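You operate a simulated robot arm through the tools that you are given. There is no shell and no other tool.

You run a simulated robot arm. Do the job below in one go: nothing can be reset, and whatever is moved stays where it is left.

JOB
Pump the yellow water from the top row into the tank.
Fine: valves 1 and 2 stand open; open valve 3, give the pump three strokes, then shut all three; the other valves end shut.

Only the result counts: the job must be done as asked and must still hold three seconds after the hand-in. Knocking over, shifting, dropping, spilling or breaking anything else fails it.

ROBOT AND FRAMES
A 7-joint arm with a two-finger parallel gripper, fixed in place. Base frame: the origin is at the foot of the arm, x ahead of it, y to its left, z up. Units: mm, degrees, N and s.
With the tool pointing down near the work surface it reaches from about 100 to 680 mm from the base axis. Its first joint turns from -143.0 to 143.0 degrees. Payload 3 kg.
The tool frame sits at the grasp point between the pads (the TCP): z along the fingers, y along the line on which they close. The tips reach 30 mm beyond it. The gripper opens to 94 mm. The fingers are 28 mm wide and 10 mm thick; the gripper's body (50 by 96 mm) begins 55 mm behind the TCP.
Orientation is that of the tool frame in the base frame, as [roll, pitch, yaw] about the fixed x, y, z axes, in that order (R = Rz(yaw) Ry(pitch) Rx(roll)). With the fingers straight down and closing along the base's y, the tool's x points along the base's -x, its y along +y and its z along -z.

CONTROLS
- The arm moves only by the tool step_arm. Its argument "series" is one flat list of numbers, 7 for each row, row after row: the turn, a rotation vector about the base's x, y, z in degrees, then the shift along the base's x, y, z in cm, then the finger opening in cm, from 0 to 9.4. In form: [wx, wy, wz, tx, ty, tz, hand, wx, wy, wz, tx, ty, tz, hand, ...]. A call has 1 to 20 rows; each row shifts and turns the commanded pose from where the row before left it. Each row takes 0.2 s and may step no farther than 50 mm and 8.6 degrees from the row before; otherwise, or with a gripper value out of range, the whole call is refused. A pose out of reach is approached as far as the arm can. The call stops where the force on the tool passes 40 N (or 10 N more than at its start, if that is more) or the arm is blocked; 0.2 s more then pass. Each finger travels about 72 mm/s and halts on what it meets, pressing with about 40 N; the grip force reading is that of the motor and also rises with nothing between the fingers. The clock runs only during rows and for 0.2 s after the last one: add rows that do not move to give the fingers time. The reply holds the time, the measured pose of the TCP, the force on the tool along the base axes, the opening and the grip force, in the units named above and with some noise, with the torque about the TCP (base axes, N m) and any sound that the robot's microphone picked up.
- Cameras (640 x 400 px; columns grow to the right, rows downward): "scene" is fixed at [51, -647.8, 1760]; the picture's right is [0.73, -0.68, 0.00], its down [-0.35, -0.38, -0.86] and it looks along [0.58, 0.63, -0.51] (base axes); focal length 351 px, centre (320, 200). "wrist" rides on the gripper at [76, 14, -103] in the tool frame; the picture's right is [-0.18, 0.98, 0.00], its down [-0.75, -0.14, -0.64] and it looks along [-0.63, -0.12, 0.77] (tool axes); focal length 243 px, centre (320, 200).
- grab_frame(camera): a new picture of that camera. It takes no simulated time.
- probe_pixels(camera, pixels): for up to 12 pixels [column, row] of the newest picture of that camera ("zoom" is the newest enlarged one), the place [x, y, z] in the base frame of the surface seen there, good to about 2 mm. It takes no simulated time.
- inspect(camera, box): a new picture of the part [left, top, right, bottom] of that camera's present view, enlarged. It takes no simulated time.
- job_done(): hands the job in; it is judged then, once.

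Open the gripper and draw the arm clear of the work before you hand the job in, unless the task says otherwise.

The tools are called after "Call:" by a JSON object that holds its "fn" and its "kwargs". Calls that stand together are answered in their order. step_arm: Moves the arm, as the interface text tells. Its arguments: {"type":"object","properties":{"series":{"type":"array"}},"required":["series"]} The other tools are called the same way: grab_frame (camera) takes a picture; probe_pixels (camera, pixels) gives the place of the surface under pixels of a picture; inspect (camera, box) takes an enlarged picture of a part of a camera's view; job_done () hands the job in.

At the start:

```text
clock: 0.0
ee_pos: [436.6, 107.4, 1368.9]
tcp_rot: [180.0, 0.1, 180.0]
wrist_force: [-0.5, 0.4, 0.0]
torque: [0.01, -0.01, -0.03]
width: 93.9
grip_force: 0.1
```

scene: 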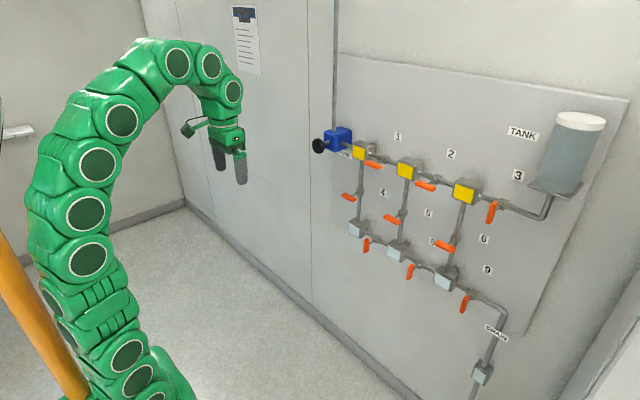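
wrist: 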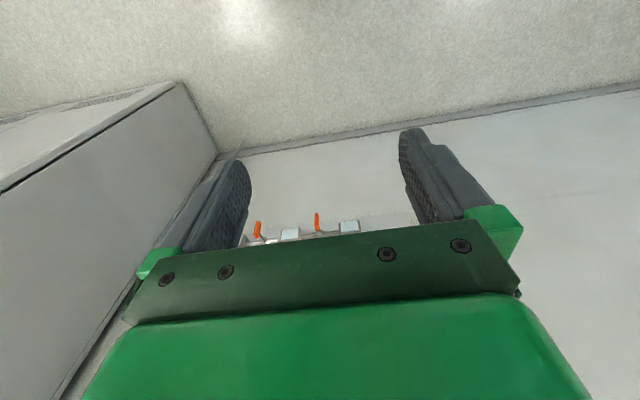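

I look closer at the pipe board in the scene view (columns 310-630, rows 40-400) to see the valves, the pump and the tank.

Call:
{"fn": "inspect", "kwargs": {"camera": "scene", "box": [300, 110, 460, 210]}}

Call:
{"fn": "inspect", "kwargs": {"camera": "scene", "box": [440, 100, 620, 220]}}

Call:
{"fn": "inspect", "kwargs": {"camera": "scene", "box": [320, 180, 520, 310]}}

Call:
{"fn": "inspect", "kwargs": {"camera": "scene", "box": [220, 0, 280, 80]}}

```text
4.00 times, centred on (380, 160) of scene
```

zoom: 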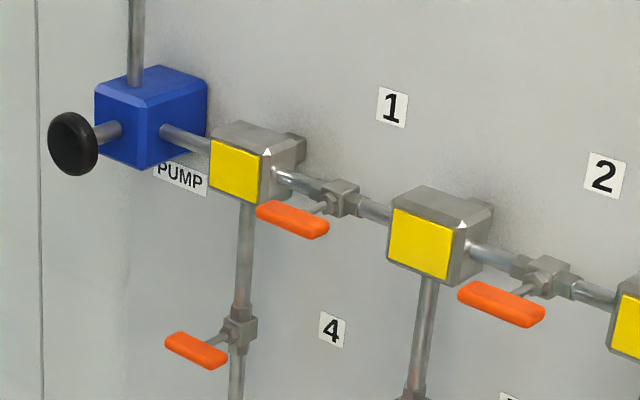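

```text
3.33 times, centred on (530, 160) of scene
```

zoom: 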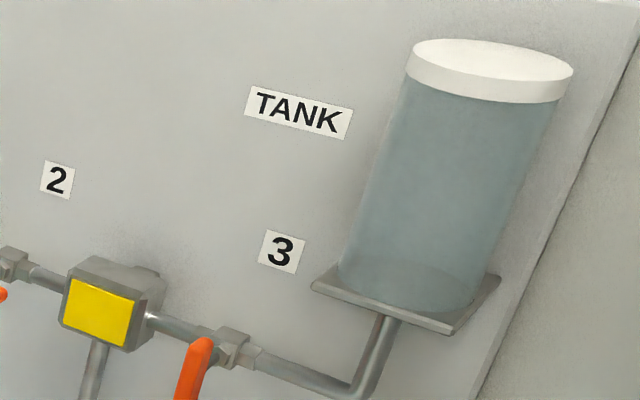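

```text
3.08 times, centred on (420, 245) of scene
```

zoom: 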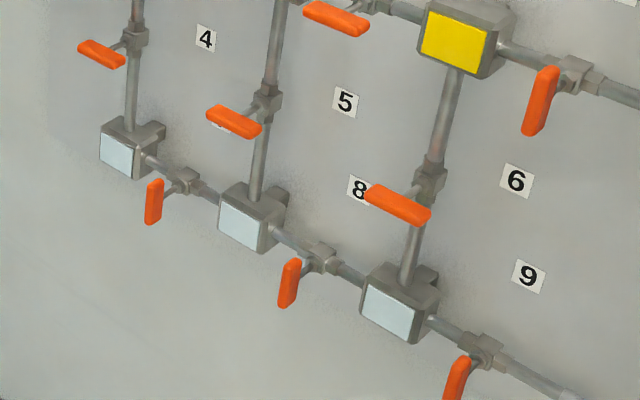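

```text
5.00 times, centred on (250, 40) of scene
```

zoom: 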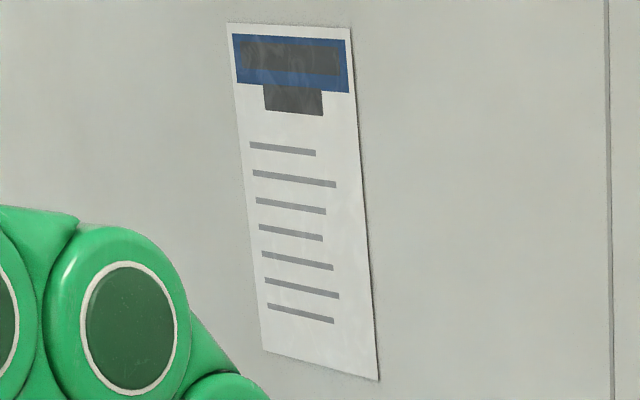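

Valves 1 and 2 (handles at (375,165), (425,187)) lie along their pipe = open; valve 3 (491,212) stands across it = shut; 4-9 all stand across their pipes = shut. I probe places of the key parts in the scene view.

Call:
{"fn": "grab_frame", "kwargs": {"camera": "scene"}}

Call:
{"fn": "probe_pixels", "kwargs": {"camera": "scene", "pixels": [[318, 146], [341, 138], [359, 153], [373, 165], [386, 159], [405, 171], [425, 186], [437, 180], [465, 193], [491, 212], [503, 204], [450, 130]]}}

Call:
{"fn": "inspect", "kwargs": {"camera": "scene", "box": [460, 170, 540, 220]}}

```text
taken
```

scene: 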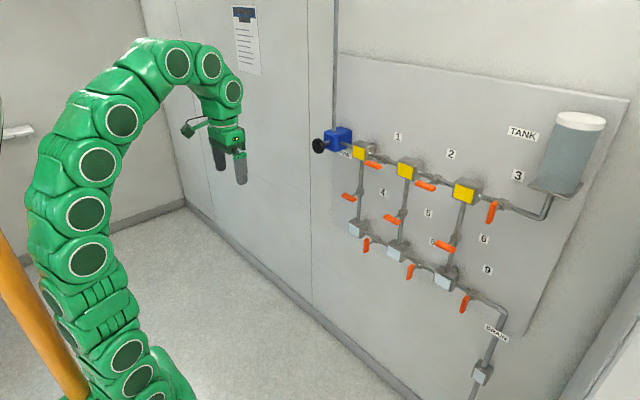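

```text
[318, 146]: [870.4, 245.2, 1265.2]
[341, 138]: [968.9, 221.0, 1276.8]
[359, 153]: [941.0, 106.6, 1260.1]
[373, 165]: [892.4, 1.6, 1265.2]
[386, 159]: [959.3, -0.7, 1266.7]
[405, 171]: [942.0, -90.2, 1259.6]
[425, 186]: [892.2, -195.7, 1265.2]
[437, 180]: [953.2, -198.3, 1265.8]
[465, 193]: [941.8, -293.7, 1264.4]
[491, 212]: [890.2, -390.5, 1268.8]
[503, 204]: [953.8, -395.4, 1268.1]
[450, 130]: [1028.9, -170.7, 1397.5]
```

```text
8.00 times, centred on (500, 195) of scene
```

zoom: 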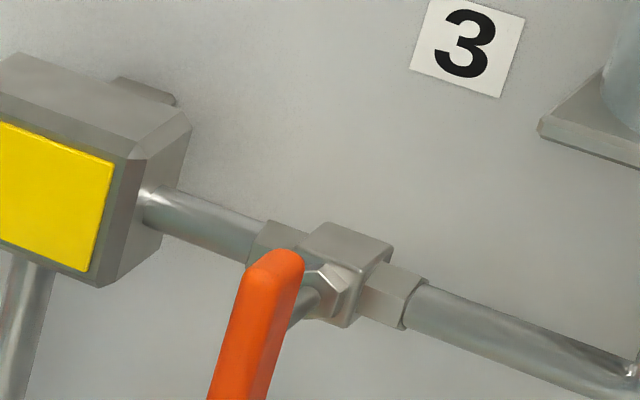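

Handle stems sit at about x 960, handles at x≈890, z≈1265. I take closer looks at valve 1/pump and probe handle ends.

Call:
{"fn": "inspect", "kwargs": {"camera": "scene", "box": [305, 120, 401, 180]}}

Call:
{"fn": "probe_pixels", "kwargs": {"camera": "zoom", "pixels": [[85, 165], [40, 170], [85, 115], [85, 220], [140, 162], [230, 160], [160, 80], [250, 110], [400, 270], [460, 290], [525, 310], [500, 270]]}}

```text
6.67 times, centred on (353, 150) of scene
```

zoom: 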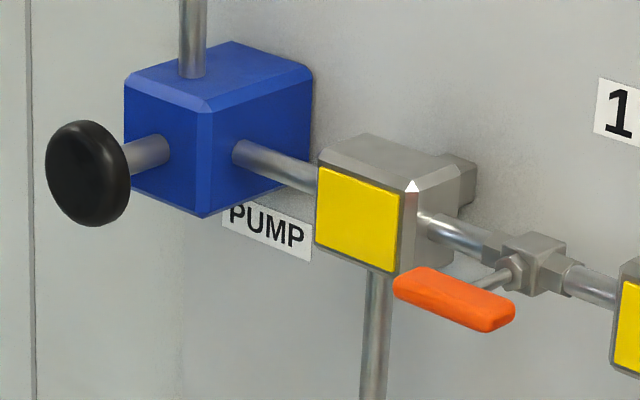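

```text
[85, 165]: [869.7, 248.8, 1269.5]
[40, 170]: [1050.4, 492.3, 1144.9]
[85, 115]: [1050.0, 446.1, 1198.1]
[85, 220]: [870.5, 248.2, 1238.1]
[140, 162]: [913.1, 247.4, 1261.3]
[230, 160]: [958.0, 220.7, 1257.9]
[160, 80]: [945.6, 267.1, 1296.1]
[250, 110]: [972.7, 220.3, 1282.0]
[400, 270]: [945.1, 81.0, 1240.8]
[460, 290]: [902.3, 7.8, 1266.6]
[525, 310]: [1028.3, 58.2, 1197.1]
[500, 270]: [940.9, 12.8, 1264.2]
```

I probe along the handle of valve 1 and the knob outline in this enlarged picture, to get their exact sizes.

Call:
{"fn": "probe_pixels", "kwargs": {"camera": "zoom", "pixels": [[405, 290], [412, 280], [430, 300], [455, 305], [480, 315], [495, 322], [508, 312], [485, 280], [470, 325], [60, 150], [100, 215], [75, 190]]}}

Call:
{"fn": "inspect", "kwargs": {"camera": "scene", "box": [470, 185, 534, 225]}}

Call:
{"fn": "probe_pixels", "kwargs": {"camera": "zoom", "pixels": [[200, 180], [195, 210], [190, 250], [185, 300], [180, 340], [178, 370], [215, 150], [240, 170], [170, 250], [225, 250], [300, 180], [350, 150]]}}

```text
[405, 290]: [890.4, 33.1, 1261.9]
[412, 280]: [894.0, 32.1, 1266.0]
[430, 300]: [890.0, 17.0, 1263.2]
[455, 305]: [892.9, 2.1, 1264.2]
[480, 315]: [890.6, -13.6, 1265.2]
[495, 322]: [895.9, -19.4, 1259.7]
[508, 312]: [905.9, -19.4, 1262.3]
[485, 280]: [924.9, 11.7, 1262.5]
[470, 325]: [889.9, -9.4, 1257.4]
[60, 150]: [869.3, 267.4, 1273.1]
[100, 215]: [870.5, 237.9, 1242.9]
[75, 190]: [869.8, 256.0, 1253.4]
```

```text
10.00 times, centred on (502, 205) of scene
```

zoom: 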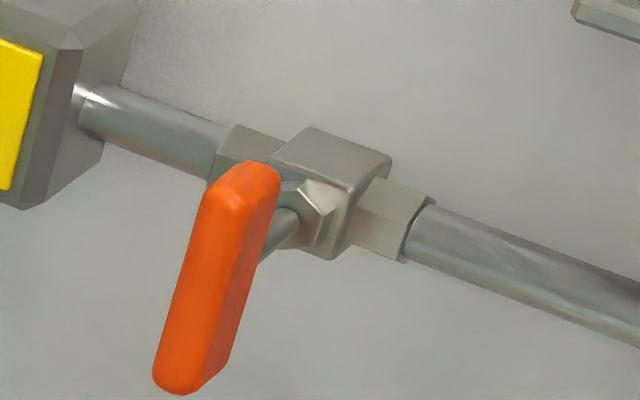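

```text
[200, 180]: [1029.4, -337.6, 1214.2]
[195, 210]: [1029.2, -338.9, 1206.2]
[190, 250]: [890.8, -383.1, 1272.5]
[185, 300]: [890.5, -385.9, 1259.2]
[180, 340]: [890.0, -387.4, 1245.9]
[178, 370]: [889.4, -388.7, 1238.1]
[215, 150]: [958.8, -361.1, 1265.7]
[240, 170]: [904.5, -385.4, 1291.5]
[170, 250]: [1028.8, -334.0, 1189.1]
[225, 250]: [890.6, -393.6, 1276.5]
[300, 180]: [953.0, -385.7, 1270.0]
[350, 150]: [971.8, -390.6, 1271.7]
```

Handles are T-bars about 56 mm long centred on their stems (valve 3 centre ≈ (897,-389,1264), valve 1 ≈ (897,7,1264)). I check the orange post at (30,310) and the arm's links before moving.

Call:
{"fn": "probe_pixels", "kwargs": {"camera": "scene", "pixels": [[10, 240], [30, 300], [55, 350], [75, 390], [86, 212], [83, 260], [98, 165], [121, 120], [177, 63], [233, 92], [125, 355], [228, 140]]}}

Call:
{"fn": "inspect", "kwargs": {"camera": "scene", "box": [0, 0, 260, 400]}}

```text
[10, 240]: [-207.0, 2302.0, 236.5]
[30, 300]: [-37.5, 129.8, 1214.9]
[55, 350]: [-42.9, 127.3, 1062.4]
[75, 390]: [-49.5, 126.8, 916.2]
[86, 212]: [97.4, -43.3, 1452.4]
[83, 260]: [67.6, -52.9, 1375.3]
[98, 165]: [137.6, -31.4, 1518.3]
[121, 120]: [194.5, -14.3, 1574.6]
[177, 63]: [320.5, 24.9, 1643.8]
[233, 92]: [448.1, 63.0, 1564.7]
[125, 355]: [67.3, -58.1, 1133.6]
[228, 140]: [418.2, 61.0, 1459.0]
```

```text
1.00 times, centred on (130, 200) of scene (not enlarged: the box is as wide or as high as the picture)
```

zoom: 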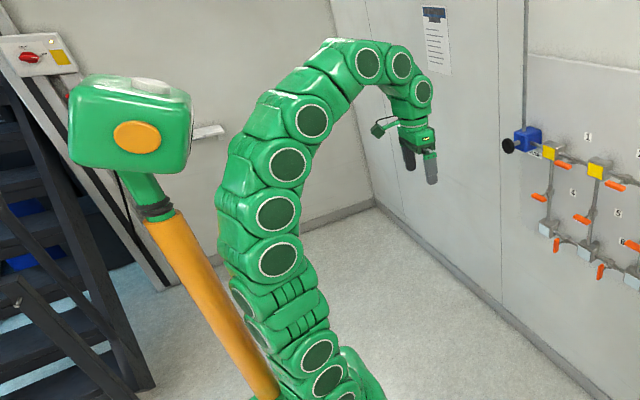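

The orange post is the robot's own neck behind the arm, clear of the work. I now turn the tool to point forward (+x) over 11 rows while heading to about (700,-200,1264), free space in front of the board.

Call:
{"fn": "step_arm", "kwargs": {"series": [0, -8.2, 0, 2.39, -2.8, -0.95, 5, 0, -8.2, 0, 2.39, -2.8, -0.95, 5, 0, -8.2, 0, 2.39, -2.8, -0.95, 5, 0, -8.2, 0, 2.39, -2.8, -0.95, 5, 0, -8.2, 0, 2.39, -2.8, -0.95, 5, 0, -8.2, 0, 2.39, -2.8, -0.95, 5]}}

```text
clock: 1.4
ee_pos: [581.1, -60.2, 1312.3]
tcp_rot: [-179.9, 49.5, -179.9]
wrist_force: [0.2, -0.4, 0.6]
torque: [0.01, 0.02, 0.01]
width: 50.1
grip_force: 0.0
```

The arm tracks the command well (581,-60,1312, pitched 49.5°). I carry on with the remaining turn.

Call:
{"fn": "step_arm", "kwargs": {"series": [0, -8.2, 0, 2.39, -2.8, -0.95, 5, 0, -8.2, 0, 2.39, -2.8, -0.95, 5, 0, -8.2, 0, 2.39, -2.8, -0.95, 5, 0, -8.2, 0, 2.39, -2.8, -0.95, 5, 0, -7.8, 0, 2.39, -2.8, -0.95, 5, 0, 0, 0, 0, 0, 0, 5]}}

Call:
{"fn": "grab_frame", "kwargs": {"camera": "scene"}}

Call:
{"fn": "grab_frame", "kwargs": {"camera": "wrist"}}

```text
clock: 2.8
ee_pos: [702.0, -201.8, 1266.0]
tcp_rot: [-172.5, 89.9, -172.5]
wrist_force: [0.4, 0.0, 0.2]
torque: [-0.03, 0.03, 0.0]
width: 49.5
grip_force: 0.0
```

```text
taken
```

scene: 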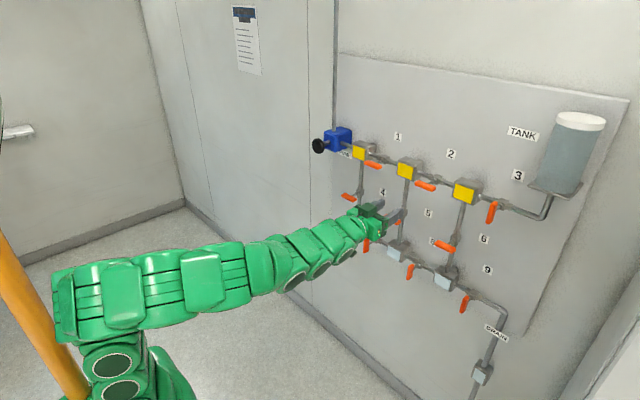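

```text
taken
```

wrist: 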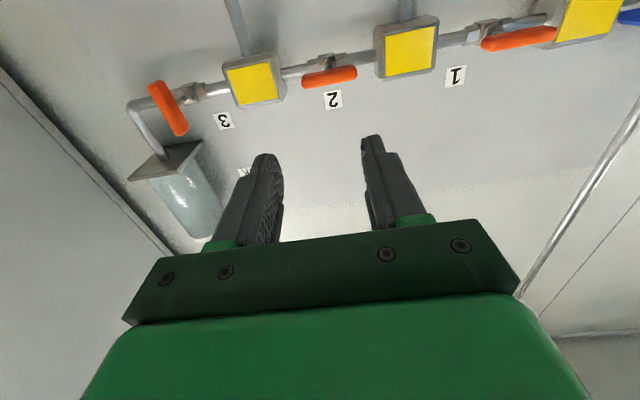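

Tool now points forward; the wrist view (upside down) shows valve 3's handle at (168,108), with open gripper. I move sideways in front of valve 3, stopping with TCP at x≈780.

Call:
{"fn": "step_arm", "kwargs": {"series": [0, 0, 0, 1.3, -3.13, -0.03, 5, 0, 0, 0, 1.3, -3.13, -0.03, 5, 0, 0, 0, 1.3, -3.13, -0.03, 5, 0, 0, 0, 1.3, -3.13, -0.03, 5, 0, 0, 0, 1.3, -3.13, -0.03, 5, 0, 0, 0, 1.3, -3.13, -0.03, 5, 0, 0, 0, 0, 0, 0, 5]}}

Call:
{"fn": "grab_frame", "kwargs": {"camera": "scene"}}

Call:
{"fn": "grab_frame", "kwargs": {"camera": "wrist"}}

```text
clock: 4.4
ee_pos: [778.6, -388.1, 1264.1]
tcp_rot: [172.2, 89.9, 172.2]
wrist_force: [-0.2, -0.2, 0.4]
torque: [-0.02, 0.0, 0.02]
width: 50.1
grip_force: 0.1
```

```text
taken
```

scene: 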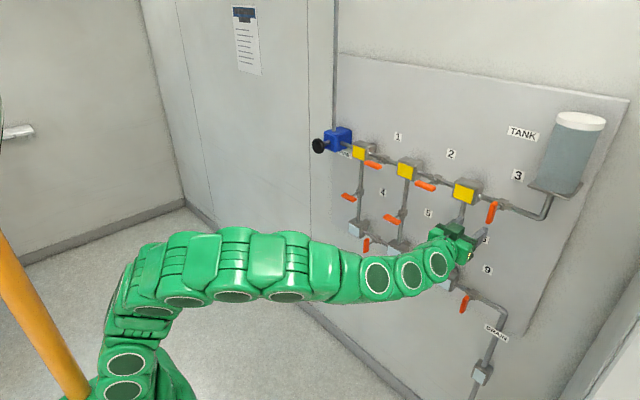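

```text
taken
```

wrist: 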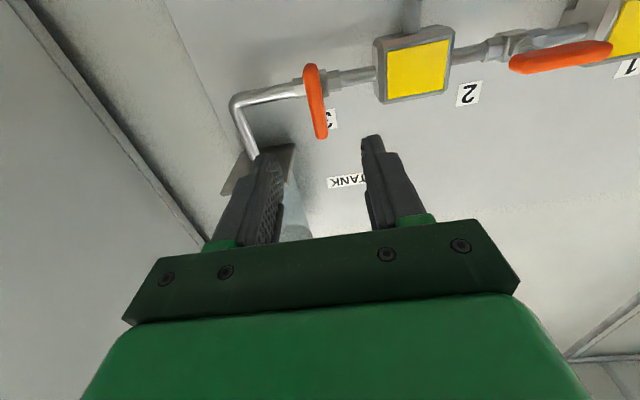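

Wrist view shows valve 3's handle (315,102) between the fingers (268 and 372). I probe it for precise coordinates.

Call:
{"fn": "probe_pixels", "kwargs": {"camera": "wrist", "pixels": [[309, 72], [312, 85], [316, 105], [319, 120], [322, 134], [308, 90], [321, 95], [330, 90], [520, 60], [560, 57], [600, 50], [415, 70]]}}

Call:
{"fn": "inspect", "kwargs": {"camera": "wrist", "box": [250, 40, 410, 140]}}

```text
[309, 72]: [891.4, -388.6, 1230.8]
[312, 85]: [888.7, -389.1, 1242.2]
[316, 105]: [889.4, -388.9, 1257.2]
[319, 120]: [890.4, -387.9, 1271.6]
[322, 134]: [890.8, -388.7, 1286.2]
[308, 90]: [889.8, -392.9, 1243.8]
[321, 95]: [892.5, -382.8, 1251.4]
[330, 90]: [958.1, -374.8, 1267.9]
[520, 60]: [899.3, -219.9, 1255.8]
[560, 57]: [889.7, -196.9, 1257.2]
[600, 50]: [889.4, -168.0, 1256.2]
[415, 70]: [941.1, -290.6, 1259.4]
```

```text
4.00 times, centred on (330, 90) of wrist
```

zoom: 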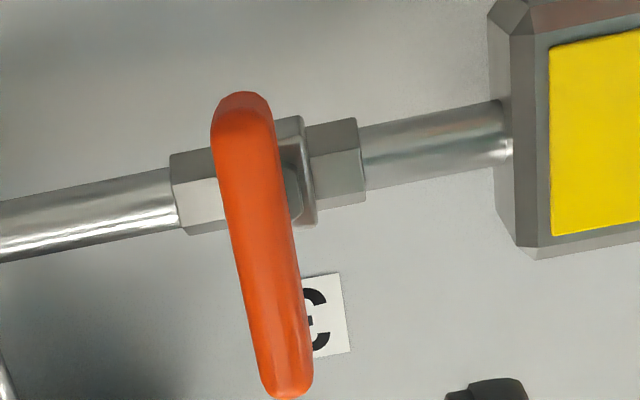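

Valve 3 handle: centre (897,-388.5,1259), 12 mm wide, spans z 1229–1288. I advance straight in so the fingers straddle it (TCP x≈890, tips 922, short of the nut at 950).

Call:
{"fn": "step_arm", "kwargs": {"series": [0, 0, 0, 2.25, 0, -0.07, 5, 0, 0, 0, 2.25, 0, -0.07, 5, 0, 0, 0, 2.25, 0, -0.07, 5, 0, 0, 0, 2.25, 0, -0.07, 5, 0, 0, 0, 2.25, 0, -0.07, 5, 0, 0, 0, 0, 0, 0, 5]}}

Call:
{"fn": "grab_frame", "kwargs": {"camera": "wrist"}}

Call:
{"fn": "grab_frame", "kwargs": {"camera": "scene"}}

```text
clock: 5.8
ee_pos: [890.3, -388.9, 1259.0]
tcp_rot: [176.2, 89.8, 176.2]
wrist_force: [0.0, 0.3, 0.3]
torque: [-0.03, -0.01, -0.02]
width: 49.9
grip_force: 0.2
```

```text
taken
```

wrist: 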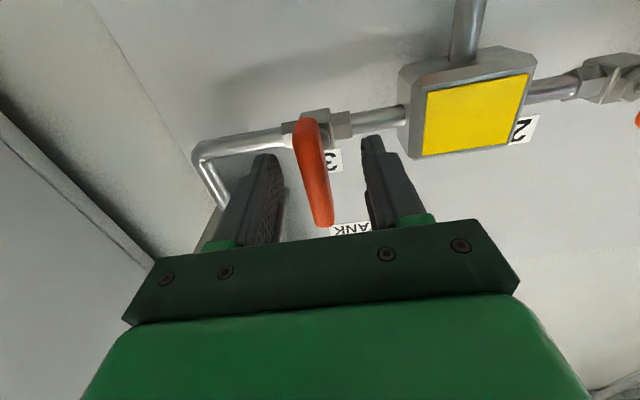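

```text
taken
```

scene: 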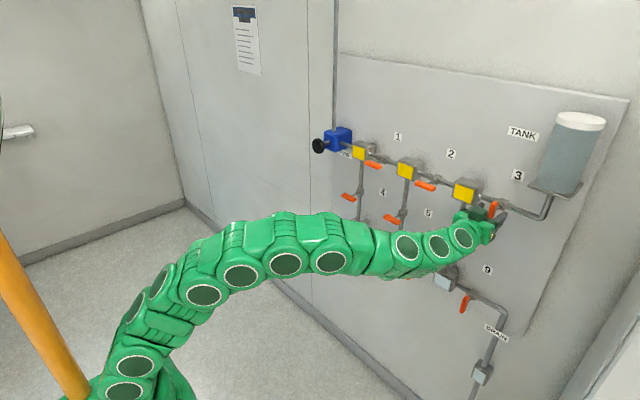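

The handle (315,172) lies between the fingers as planned, with no contact force. I close the gripper on it.

Call:
{"fn": "step_arm", "kwargs": {"series": [0, 0, 0, 0, 0, 0, 2, 0, 0, 0, 0, 0, 0, 1, 0, 0, 0, 0, 0, 0, 0.5, 0, 0, 0, 0, 0, 0, 0.5]}}

Call:
{"fn": "inspect", "kwargs": {"camera": "wrist", "box": [220, 90, 420, 240]}}

```text
clock: 6.8
ee_pos: [889.8, -388.6, 1259.5]
tcp_rot: [159.6, 89.8, 159.4]
wrist_force: [5.6, -25.8, 1.4]
torque: [-0.04, 0.24, -0.02]
width: 17.3
grip_force: 44.9
```

```text
2.67 times, centred on (320, 165) of wrist
```

zoom: 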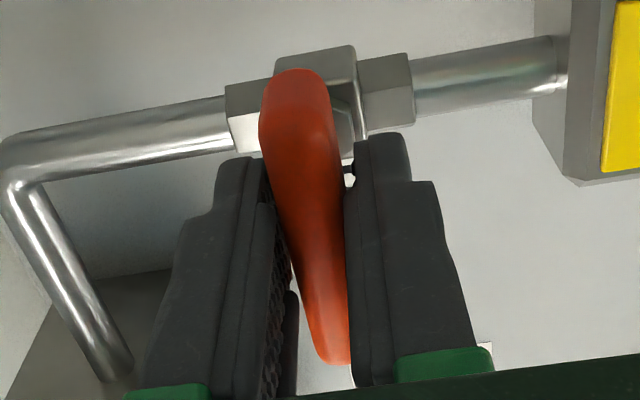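

Gripped, width 17.3, but a side force of -25.8 N in y shows the TCP is slightly off the handle's centre. I nudge -1 mm in y and read again.

Call:
{"fn": "step_arm", "kwargs": {"series": [0, 0, 0, 0, -0.1, 0, 0.5, 0, 0, 0, 0, 0, 0, 0.5]}}

```text
clock: 7.4
ee_pos: [888.9, -390.1, 1259.1]
tcp_rot: [172.6, 89.8, 172.5]
wrist_force: [-24.5, -15.6, -4.3]
torque: [-0.02, -0.18, 0.0]
width: 17.3
grip_force: 45.4
```

The y force fell to -15.6 but x shows -24.5 N; I nudge another -1 mm in y and -1 mm in x to relax the grip.

Call:
{"fn": "step_arm", "kwargs": {"series": [0, 0, 0, -0.1, -0.1, 0, 0.5, 0, 0, 0, 0, 0, 0, 0.5]}}

```text
clock: 8.0
ee_pos: [890.1, -389.4, 1259.5]
tcp_rot: [174.2, 89.9, 174.3]
wrist_force: [13.9, -13.7, 0.4]
torque: [-0.02, -0.26, 0.0]
width: 17.4
grip_force: 44.8
```

Grip is steady. I try a small turn of -5° about x (counter-clockwise seen from the arm, the usual opening sense) and watch the torque about x.

Call:
{"fn": "step_arm", "kwargs": {"series": [-3, 0, 0, 0, 0, 0, 0.5, -3, 0, 0, 0, 0, 0, 0.5, 0, 0, 0, 0, 0, 0, 0.5]}}

Call:
{"fn": "inspect", "kwargs": {"camera": "wrist", "box": [220, 90, 420, 240]}}

```text
clock: 8.6
ee_pos: [889.7, -389.2, 1259.1]
tcp_rot: [-92.0, 84.8, -92.1]
wrist_force: [20.0, -11.4, 4.8]
torque: [0.03, 0.25, 0.0]
width: 17.6
grip_force: 45.7
stopped in row 2: the force on the tool passed its limit at 42 N (the readings are from after the stop); the commanded pose is now the measured one
```

```text
2.67 times, centred on (320, 165) of wrist
```

zoom: 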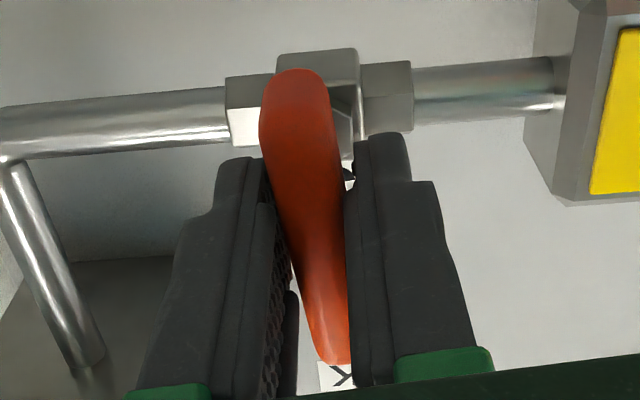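

The tool has turned -5.2° about x and the handle moved with it (the pipe tilted in view while handle stayed fixed between fingers); torque is tiny. I continue turning in the same sense with a slightly gentler squeeze.

Call:
{"fn": "step_arm", "kwargs": {"series": [0, 0, 0, 0, 0, 0, 1.7, -3, 0, 0, 0, 0, 0, 1.7, -3, 0, 0, 0, 0, 0, 1.7, -3, 0, 0, 0, 0, 0, 1.7, -3, 0, 0, 0, 0, 0, 1.7]}}

Call:
{"fn": "inspect", "kwargs": {"camera": "wrist", "box": [220, 90, 420, 240]}}

```text
clock: 9.8
ee_pos: [889.8, -389.7, 1260.4]
tcp_rot: [-90.5, 72.7, -90.6]
wrist_force: [-0.4, -1.8, 0.4]
torque: [-0.02, 0.02, -0.01]
width: 17.6
grip_force: 0.9
```

```text
2.67 times, centred on (320, 165) of wrist
```

zoom: 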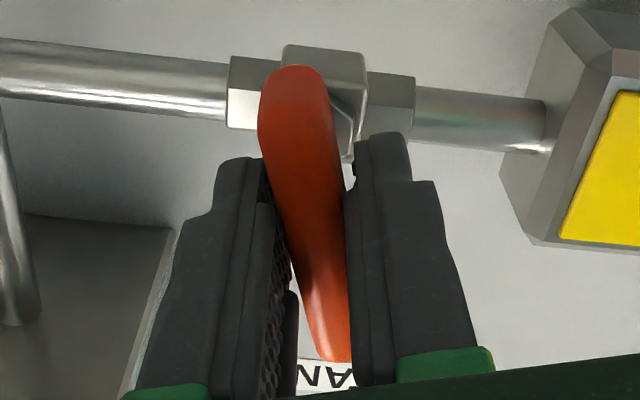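

Now forces are near zero and the tool is turned -17.3°, handle turning with it. I continue with ten rows of -5°.

Call:
{"fn": "step_arm", "kwargs": {"series": [-5, 0, 0, 0, 0, 0, 1.7, -5, 0, 0, 0, 0, 0, 1.7, -5, 0, 0, 0, 0, 0, 1.7, -5, 0, 0, 0, 0, 0, 1.7, -5, 0, 0, 0, 0, 0, 1.7, -5, 0, 0, 0, 0, 0, 1.7, -5, 0, 0, 0, 0, 0, 1.7, -5, 0, 0, 0, 0, 0, 1.7, -5, 0, 0, 0, 0, 0, 1.7, -5, 0, 0, 0, 0, 0, 1.7]}}

Call:
{"fn": "inspect", "kwargs": {"camera": "wrist", "box": [220, 90, 420, 240]}}

```text
clock: 12.0
ee_pos: [889.2, -389.7, 1260.5]
tcp_rot: [-90.2, 22.6, -90.2]
wrist_force: [-0.6, -1.3, 1.8]
torque: [0.02, 0.04, -0.01]
width: 18.6
grip_force: 1.4
```

```text
2.67 times, centred on (320, 165) of wrist
```

zoom: 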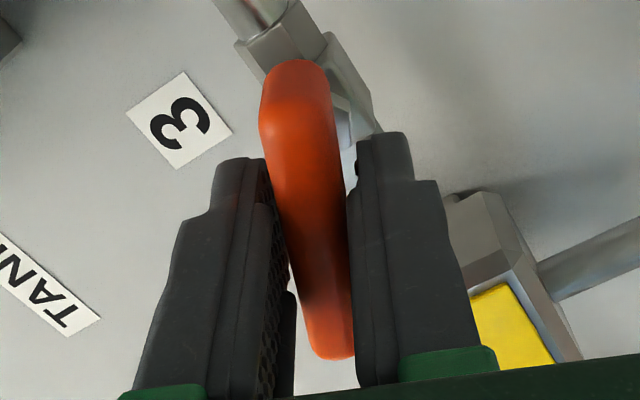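

Turned 67.4° so far, handle following (width 18.6, small torque). I turn the last 22.6° to bring it along the pipe.

Call:
{"fn": "step_arm", "kwargs": {"series": [-5, 0, 0, 0, 0, 0, 1.7, -5, 0, 0, 0, 0, 0, 1.7, -5, 0, 0, 0, 0, 0, 1.7, -5, 0, 0, 0, 0, 0, 1.7, -2.6, 0, 0, 0, 0, 0, 1.7, 0, 0, 0, 0, 0, 0, 1.7]}}

Call:
{"fn": "inspect", "kwargs": {"camera": "wrist", "box": [220, 60, 460, 240]}}

Call:
{"fn": "inspect", "kwargs": {"camera": "scene", "box": [440, 170, 560, 245]}}

```text
clock: 13.4
ee_pos: [889.2, -388.7, 1259.8]
tcp_rot: [-90.0, 0.1, -90.3]
wrist_force: [-0.1, 0.5, 2.9]
torque: [-0.01, 0.0, 0.0]
width: 18.0
grip_force: 0.8
```

```text
2.22 times, centred on (340, 150) of wrist
```

zoom: 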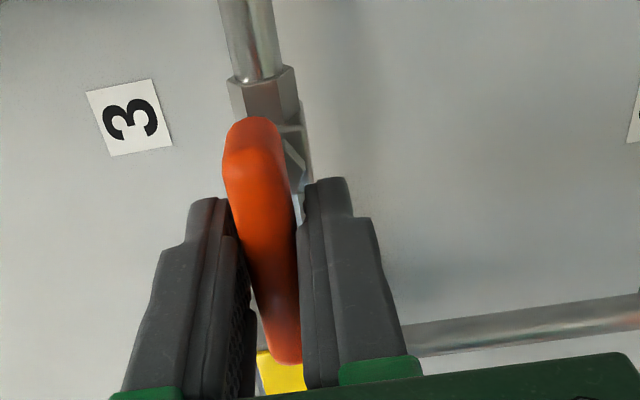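

```text
5.33 times, centred on (500, 208) of scene
```

zoom: 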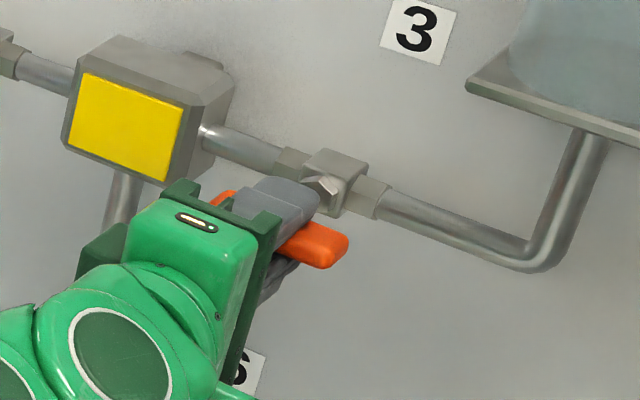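

Valve 3's handle now lies along its pipe in both views. I open the gripper and back straight out to x≈780.

Call:
{"fn": "step_arm", "kwargs": {"series": [0, 0, 0, 0, 0, 0, 3, 0, 0, 0, 0, 0, 0, 5, 0, 0, 0, 0, 0, 0, 5, 0, 0, 0, -2.2, 0, 0, 5, 0, 0, 0, -2.2, 0, 0, 5, 0, 0, 0, -2.2, 0, 0, 5, 0, 0, 0, -2.2, 0, 0, 5, 0, 0, 0, -2.2, 0, 0, 5, 0, 0, 0, 0, 0, 0, 5]}}

Call:
{"fn": "inspect", "kwargs": {"camera": "scene", "box": [440, 170, 560, 245]}}

Call:
{"fn": "grab_frame", "kwargs": {"camera": "wrist"}}

```text
clock: 15.4
ee_pos: [780.9, -389.1, 1259.4]
tcp_rot: [-90.0, 0.1, -90.2]
wrist_force: [0.0, -0.2, -0.3]
torque: [-0.01, 0.03, 0.03]
width: 50.2
grip_force: 0.0
```

```text
5.33 times, centred on (500, 208) of scene
```

zoom: 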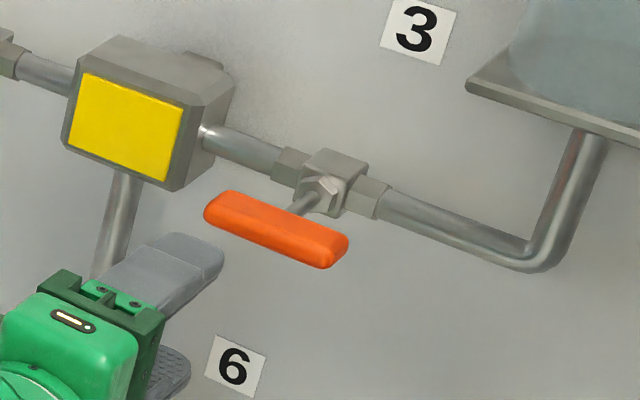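

```text
taken
```

wrist: 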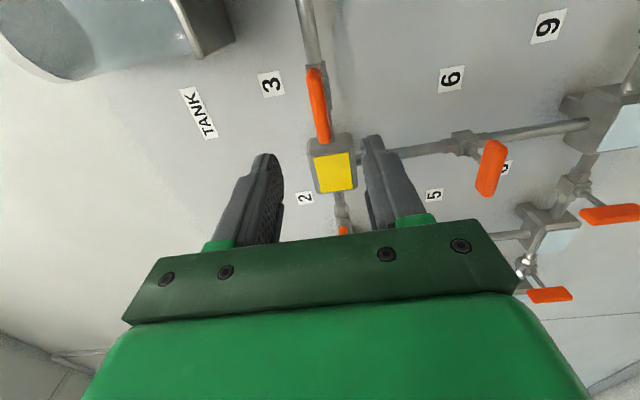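

Valve 3 is free, handle along the pipe. I probe its ends at zoom (215,212) and (335,250) and the others to compare with valve 2's alignment.

Call:
{"fn": "probe_pixels", "kwargs": {"camera": "zoom", "pixels": [[213, 212], [240, 222], [280, 240], [310, 250], [328, 256], [345, 245]]}}

Call:
{"fn": "inspect", "kwargs": {"camera": "scene", "box": [390, 150, 486, 210]}}

Call:
{"fn": "probe_pixels", "kwargs": {"camera": "zoom", "pixels": [[180, 222], [200, 232], [230, 245], [260, 255], [290, 265], [305, 258]]}}

```text
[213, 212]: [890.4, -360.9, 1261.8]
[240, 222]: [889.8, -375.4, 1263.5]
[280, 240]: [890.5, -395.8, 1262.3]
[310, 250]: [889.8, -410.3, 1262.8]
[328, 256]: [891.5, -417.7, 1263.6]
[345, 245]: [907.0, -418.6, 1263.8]
```

```text
6.67 times, centred on (438, 180) of scene
```

zoom: 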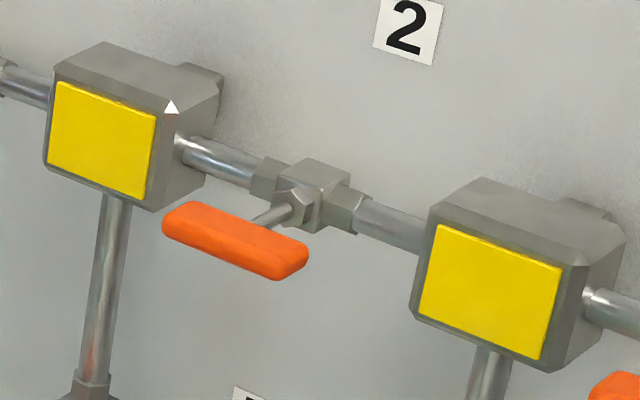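

```text
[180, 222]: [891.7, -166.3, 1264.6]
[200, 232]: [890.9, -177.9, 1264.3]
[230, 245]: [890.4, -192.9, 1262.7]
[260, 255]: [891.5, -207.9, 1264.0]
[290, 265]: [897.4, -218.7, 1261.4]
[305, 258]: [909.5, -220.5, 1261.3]
```

Valve 3 handle reads level (z 1262–1264 from y -361 to -419), so it is fully open. Next I travel left to the pump knob at about (870,247,1258), staying back at x≈750.

Call:
{"fn": "step_arm", "kwargs": {"series": [0, 0, 0, -0.2, 4.5, 0, 5, 0, 0, 0, -0.2, 4.5, 0, 5, 0, 0, 0, -0.2, 4.5, 0, 5, 0, 0, 0, -0.2, 4.5, 0, 5, 0, 0, 0, -0.2, 4.5, 0, 5, 0, 0, 0, -0.2, 4.5, 0, 5, 0, 0, 0, -0.2, 4.5, 0, 5, 0, 0, 0, -0.2, 4.5, 0, 5, 0, 0, 0, -0.2, 4.5, 0, 5, 0, 0, 0, -0.2, 4.5, 0, 5, 0, 0, 0, -0.2, 4.5, 0, 5, 0, 0, 0, -0.2, 4.5, 0, 5, 0, 0, 0, -0.2, 4.5, 0, 5, 0, 0, 0, -0.2, 4.6, 0, 5, 0, 0, 0, 0, 0, 0, 5]}}

Call:
{"fn": "grab_frame", "kwargs": {"camera": "scene"}}

Call:
{"fn": "grab_frame", "kwargs": {"camera": "wrist"}}

```text
clock: 18.6
ee_pos: [751.6, 242.2, 1260.2]
tcp_rot: [-90.1, 0.1, -90.1]
wrist_force: [0.2, -0.1, 0.3]
torque: [0.0, 0.05, 0.02]
width: 49.9
grip_force: 0.1
```

```text
taken
```

scene: 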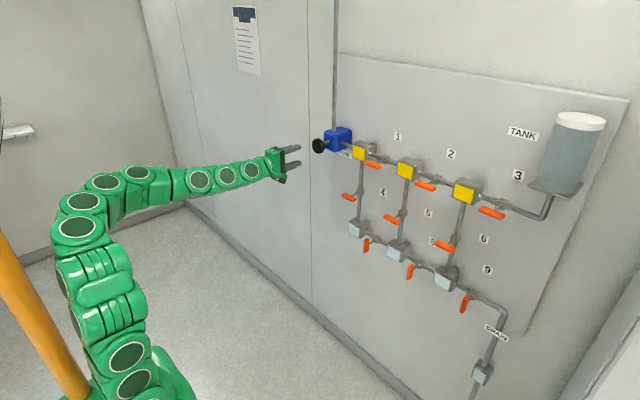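

```text
taken
```

wrist: 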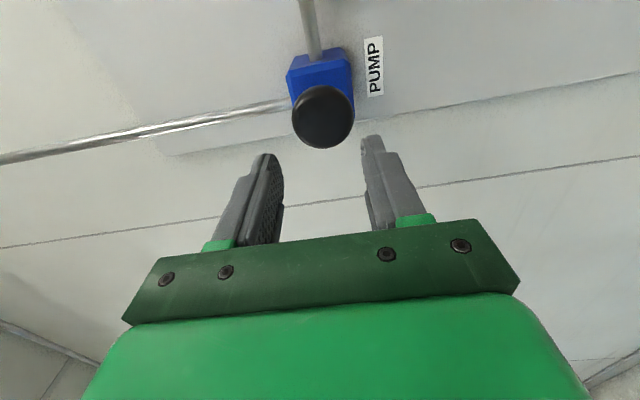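

The wrist view shows the black knob at (323,117). I probe its centre and edges and the box and rod behind.

Call:
{"fn": "probe_pixels", "kwargs": {"camera": "wrist", "pixels": [[323, 117], [296, 117], [350, 117], [323, 90], [323, 146], [310, 70], [345, 70], [300, 80], [320, 60], [323, 105], [312, 130], [335, 130]]}}

Call:
{"fn": "inspect", "kwargs": {"camera": "scene", "box": [260, 115, 380, 190]}}

Call:
{"fn": "inspect", "kwargs": {"camera": "wrist", "box": [260, 30, 400, 160]}}

```text
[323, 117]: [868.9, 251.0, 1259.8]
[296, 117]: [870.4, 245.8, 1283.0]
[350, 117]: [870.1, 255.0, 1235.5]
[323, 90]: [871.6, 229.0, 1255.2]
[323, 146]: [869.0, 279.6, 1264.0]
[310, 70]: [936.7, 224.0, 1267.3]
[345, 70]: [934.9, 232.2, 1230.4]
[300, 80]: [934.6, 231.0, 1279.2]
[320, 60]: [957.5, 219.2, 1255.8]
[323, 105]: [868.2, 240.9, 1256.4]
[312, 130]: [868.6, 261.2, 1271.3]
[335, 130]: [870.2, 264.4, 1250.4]
```

```text
5.33 times, centred on (320, 152) of scene
```

zoom: 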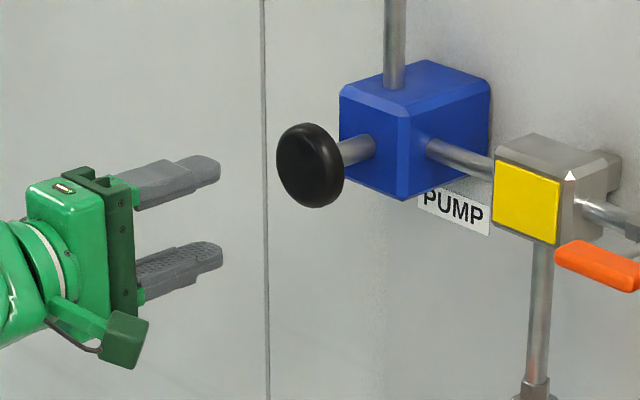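

```text
3.08 times, centred on (330, 95) of wrist
```

zoom: 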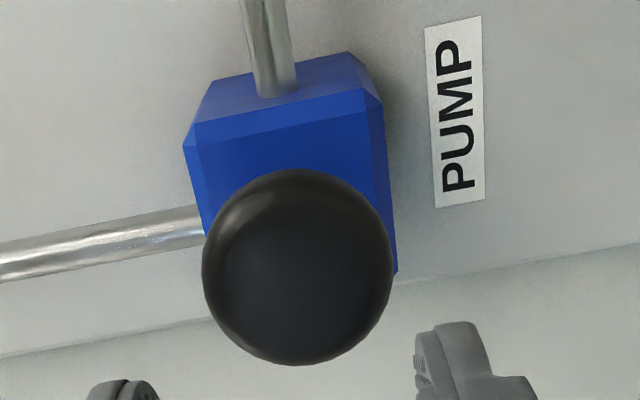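

Knob: front at x≈869, centre about (y 253, z 1259.5), radius ~27, box face at x≈935, so up to ~48 mm of travel. I close the fingers and bring the tips just short of the knob's centre.

Call:
{"fn": "step_arm", "kwargs": {"series": [0, 0, 0, 1.5, 0.55, -0.03, 2, 0, 0, 0, 1.5, 0.55, -0.03, 0, 0, 0, 0, 1.5, 0, 0, 0, 0, 0, 0, 1.5, 0, 0, 0, 0, 0, 0, 1.5, 0, 0, 0, 0, 0, 0, 0.5, 0, 0, 0, 0, 0, 0, 0, 0, 0, 0]}}

Call:
{"fn": "inspect", "kwargs": {"camera": "scene", "box": [260, 115, 380, 190]}}

Call:
{"fn": "grab_frame", "kwargs": {"camera": "wrist"}}

```text
clock: 20.2
ee_pos: [832.4, 251.5, 1259.7]
tcp_rot: [-90.1, 0.1, -90.3]
wrist_force: [-0.1, 0.3, -0.6]
torque: [-0.01, 0.0, -0.04]
width: 0.0
grip_force: 33.2
```

```text
5.33 times, centred on (320, 152) of scene
```

zoom: 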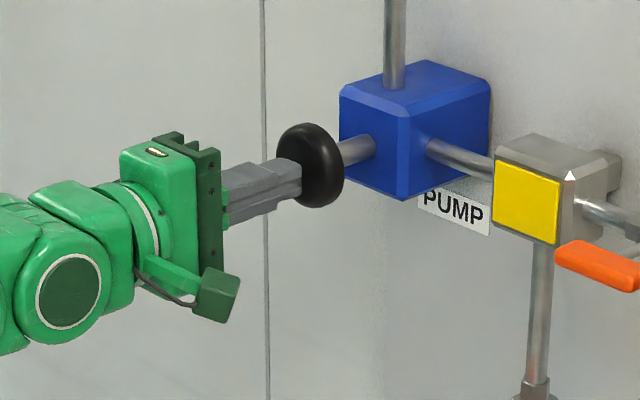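

```text
taken
```

wrist: 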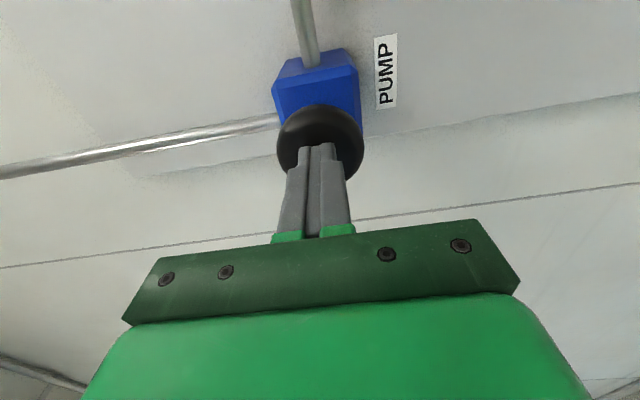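

The closed tips point at the knob's centre, about 6 mm short of it. I push in slowly by 2.4 cm and read the force.

Call:
{"fn": "step_arm", "kwargs": {"series": [0, 0, 0, 0.8, 0, 0, 0, 0, 0, 0, 0.8, 0, 0, 0, 0, 0, 0, 0.8, 0, 0, 0]}}

Call:
{"fn": "inspect", "kwargs": {"camera": "scene", "box": [260, 115, 380, 190]}}

```text
clock: 21.0
ee_pos: [856.1, 253.5, 1260.2]
tcp_rot: [-90.0, 0.1, -90.2]
wrist_force: [-6.7, -0.6, 2.1]
torque: [0.1, -0.09, 0.08]
width: 0.0
grip_force: 32.9
```

```text
5.33 times, centred on (320, 152) of scene
```

zoom: 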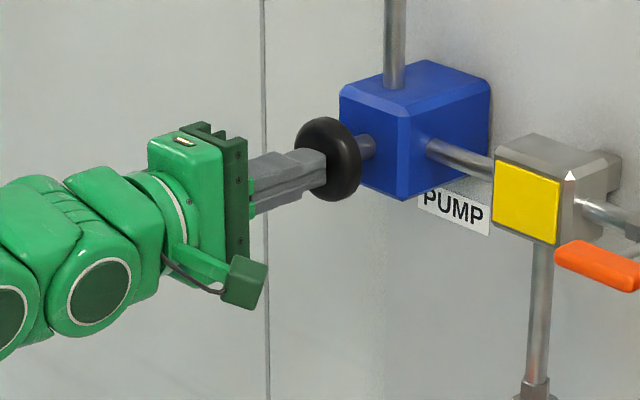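

The knob moves in with about 7 N. I keep pushing toward the end stop in small rows.

Call:
{"fn": "step_arm", "kwargs": {"series": [0, 0, 0, 0.6, 0, 0, 0, 0, 0, 0, 0.6, 0, 0, 0, 0, 0, 0, 0.5, 0, 0, 0]}}

Call:
{"fn": "inspect", "kwargs": {"camera": "scene", "box": [260, 115, 380, 190]}}

```text
clock: 21.8
ee_pos: [870.7, 252.4, 1259.5]
tcp_rot: [-90.0, 0.1, -90.1]
wrist_force: [-57.7, -13.4, -3.5]
torque: [-0.09, 0.13, -0.25]
width: 0.3
grip_force: 33.0
stopped in row 3: the force on the tool passed its limit at 65 N (the readings are from after the stop); the commanded pose is now the measured one
```

```text
5.33 times, centred on (320, 152) of scene
```

zoom: 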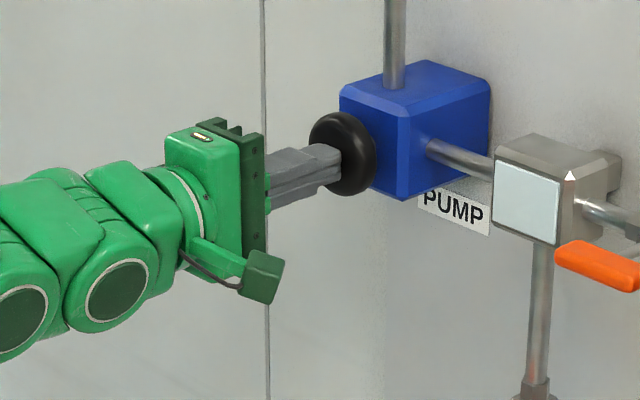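

Hit the end stop (knob travelled ~32 mm) and the first block at zoom (525,190) turned from yellow to pale: one stroke made. I back off and see if the knob springs back.

Call:
{"fn": "step_arm", "kwargs": {"series": [0, 0, 0, -0.6, 0, 0, 0, 0, 0, 0, -0.8, 0, 0, 0, 0, 0, 0, -0.8, 0, 0, 0, 0, 0, 0, -0.8, 0, 0, 0, 0, 0, 0, -1.0, 0, 0, 0, 0, 0, 0, 0, 0, 0, 0]}}

Call:
{"fn": "inspect", "kwargs": {"camera": "scene", "box": [260, 115, 380, 190]}}

Call:
{"fn": "grab_frame", "kwargs": {"camera": "scene"}}

```text
clock: 23.2
ee_pos: [832.8, 252.9, 1259.1]
tcp_rot: [-90.1, 0.1, -90.2]
wrist_force: [-0.3, 0.3, 0.7]
torque: [-0.02, 0.01, 0.02]
width: 0.0
grip_force: 32.6
```

```text
5.33 times, centred on (320, 152) of scene
```

zoom: 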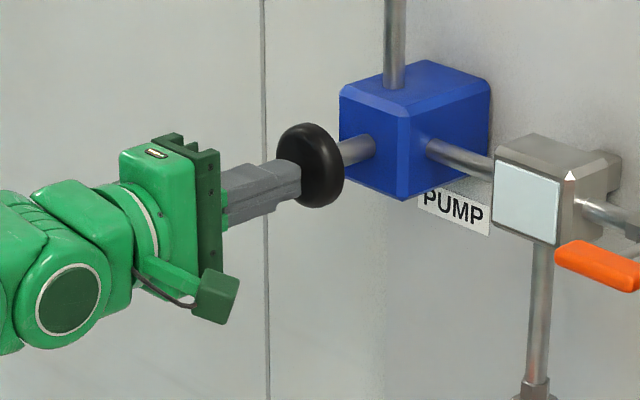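

```text
taken
```

scene: 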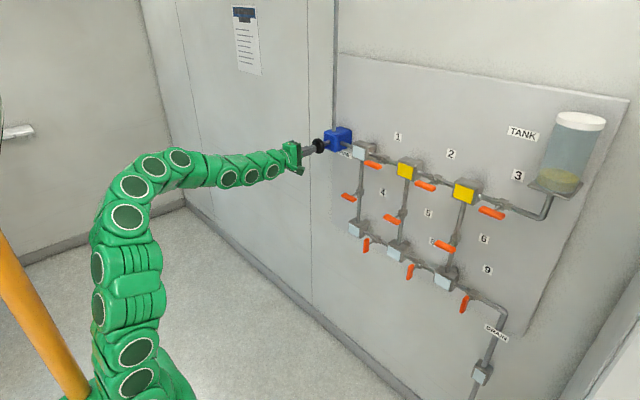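

The knob sprang back and the tank now shows some yellow at (557,182): stroke one counted. I push the second stroke to the stop.

Call:
{"fn": "step_arm", "kwargs": {"series": [0, 0, 0, 0.8, 0, 0, 0, 0, 0, 0, 0.8, 0, 0, 0, 0, 0, 0, 0.8, 0, 0, 0, 0, 0, 0, 0.6, 0, 0, 0, 0, 0, 0, 0.6, 0, 0, 0, 0, 0, 0, 0.5, 0, 0, 0]}}

Call:
{"fn": "grab_frame", "kwargs": {"camera": "scene"}}

```text
clock: 24.6
ee_pos: [870.0, 253.7, 1259.1]
tcp_rot: [-90.2, 0.0, -90.1]
wrist_force: [-42.4, -7.0, -0.2]
torque: [0.07, -0.02, -0.05]
width: 0.0
grip_force: 33.1
stopped in row 6: the force on the tool passed its limit at 59 N (the readings are from after the stop); the commanded pose is now the measured one
```

```text
taken
```

scene: 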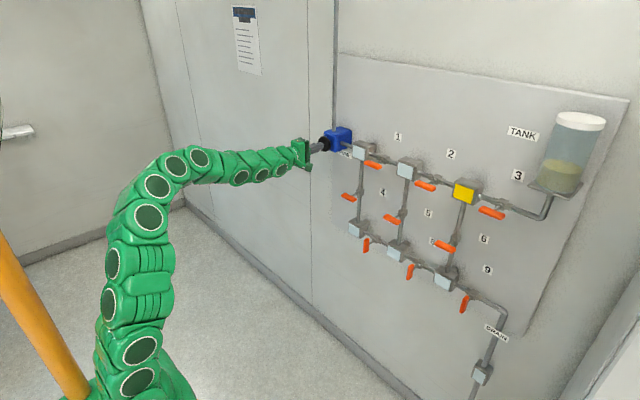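

The second block (405,170) is now pale and the tank level has risen. I back off fully so the knob returns.

Call:
{"fn": "step_arm", "kwargs": {"series": [0, 0, 0, -0.6, 0, 0, 0, 0, 0, 0, -0.8, 0, 0, 0, 0, 0, 0, -0.8, 0, 0, 0, 0, 0, 0, -0.8, 0, 0, 0, 0, 0, 0, -0.9, 0, 0, 0, 0, 0, 0, 0, 0, 0, 0]}}

Call:
{"fn": "inspect", "kwargs": {"camera": "scene", "box": [260, 115, 380, 190]}}

```text
clock: 26.0
ee_pos: [831.1, 254.0, 1256.8]
tcp_rot: [-90.2, 0.2, -90.1]
wrist_force: [0.9, 0.6, 0.2]
torque: [-0.03, 0.0, -0.01]
width: 0.2
grip_force: 33.2
```

```text
5.33 times, centred on (320, 152) of scene
```

zoom: 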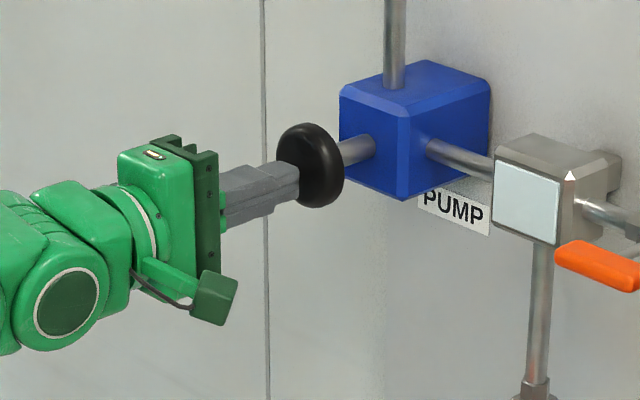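

The knob is back out at zoom (310,165). I give the third and last stroke to the stop.

Call:
{"fn": "step_arm", "kwargs": {"series": [0, 0, 0, 0.8, 0, 0.1, 0, 0, 0, 0, 0.8, 0, 0.1, 0, 0, 0, 0, 0.8, 0, 0, 0, 0, 0, 0, 0.7, 0, 0, 0, 0, 0, 0, 0.6, 0, 0, 0, 0, 0, 0, 0.5, 0, 0, 0]}}

Call:
{"fn": "grab_frame", "kwargs": {"camera": "scene"}}

```text
clock: 27.3
ee_pos: [869.8, 253.7, 1259.3]
tcp_rot: [-90.3, 0.1, -90.1]
wrist_force: [-39.7, -8.7, 0.9]
torque: [0.03, -0.08, -0.08]
width: 0.0
grip_force: 33.2
stopped in row 6: the force on the tool passed its limit at 62 N (the readings are from after the stop); the commanded pose is now the measured one
```

```text
taken
```

scene: 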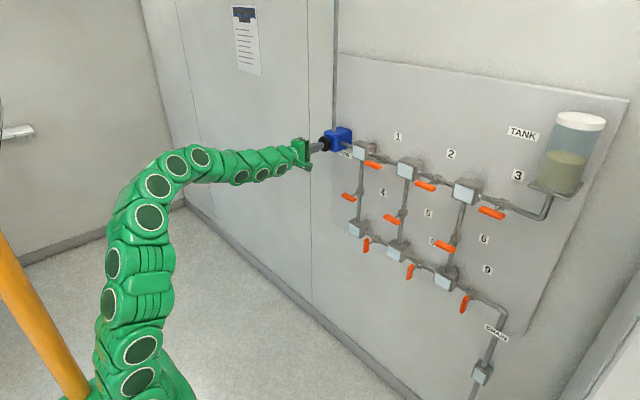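

All three top blocks are now pale and the tank holds three portions. I back off straight, well clear of the knob, to x≈775.

Call:
{"fn": "step_arm", "kwargs": {"series": [0, 0, 0, -0.6, 0, 0, 0, 0, 0, 0, -0.8, 0, 0, 0, 0, 0, 0, -0.8, 0, 0, 0, 0, 0, 0, -0.8, 0, 0, 0, 0, 0, 0, -1.0, 0, 0, 0, 0, 0, 0, -2.5, 0, 0, 0, 0, 0, 0, -3.0, 0, 0, 0, 0, 0, 0, 0, 0, 0, 0]}}

Call:
{"fn": "inspect", "kwargs": {"camera": "scene", "box": [260, 115, 380, 190]}}

```text
clock: 29.1
ee_pos: [775.9, 254.0, 1258.9]
tcp_rot: [-90.3, 0.1, -90.1]
wrist_force: [-0.6, 0.1, 0.1]
torque: [0.02, 0.04, 0.02]
width: 0.0
grip_force: 32.6
```

```text
5.33 times, centred on (320, 152) of scene
```

zoom: 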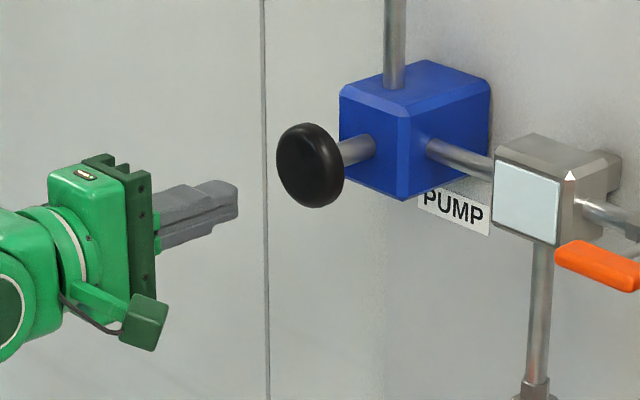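

The knob is back out and I am clear. I travel right to valve 1 (y≈6) at x≈776 while opening the gripper to 5 cm.

Call:
{"fn": "step_arm", "kwargs": {"series": [0, 0, 0, 0, -4.12, 0, 2, 0, 0, 0, 0, -4.12, 0, 4, 0, 0, 0, 0, -4.12, 0, 5, 0, 0, 0, 0, -4.12, 0, 5, 0, 0, 0, 0, -4.12, 0, 5, 0, 0, 0, 0, -4.12, 0, 5, 0, 0, 0, 0, 0, 0, 5]}}

Call:
{"fn": "grab_frame", "kwargs": {"camera": "wrist"}}

Call:
{"fn": "inspect", "kwargs": {"camera": "scene", "box": [320, 130, 440, 205]}}

```text
clock: 30.7
ee_pos: [777.1, 4.8, 1259.4]
tcp_rot: [-90.5, 0.1, -90.1]
wrist_force: [-0.8, 0.8, -0.9]
torque: [0.01, 0.02, -0.05]
width: 49.8
grip_force: 0.0
```

```text
taken
```

wrist: 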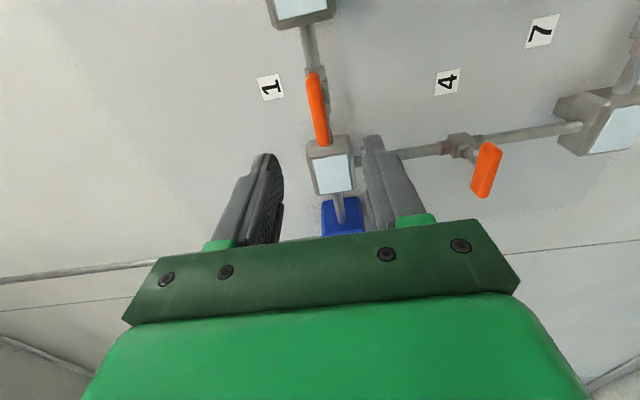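

```text
5.33 times, centred on (380, 168) of scene
```

zoom: 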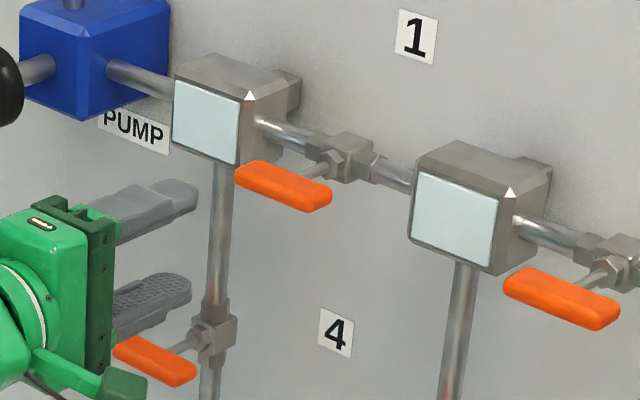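

Valve 1's handle is at (318,110) in the wrist view, between the fingers. I probe it for its centre.

Call:
{"fn": "probe_pixels", "kwargs": {"camera": "wrist", "pixels": [[313, 75], [316, 90], [318, 105], [320, 120], [323, 140], [312, 105], [324, 105], [330, 90]]}}

Call:
{"fn": "probe_pixels", "kwargs": {"camera": "zoom", "pixels": [[240, 180], [265, 190], [290, 200], [315, 207], [328, 200], [310, 172]]}}

```text
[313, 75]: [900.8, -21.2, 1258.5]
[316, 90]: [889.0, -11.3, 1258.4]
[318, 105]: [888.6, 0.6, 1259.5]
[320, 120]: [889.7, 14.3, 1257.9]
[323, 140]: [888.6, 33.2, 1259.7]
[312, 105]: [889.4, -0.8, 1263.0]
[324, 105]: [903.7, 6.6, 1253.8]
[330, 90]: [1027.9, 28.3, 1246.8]
```

```text
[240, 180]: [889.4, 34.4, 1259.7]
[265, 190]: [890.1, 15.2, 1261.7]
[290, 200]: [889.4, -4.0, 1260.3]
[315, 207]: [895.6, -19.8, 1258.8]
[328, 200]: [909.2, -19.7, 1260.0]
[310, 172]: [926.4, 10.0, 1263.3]
```

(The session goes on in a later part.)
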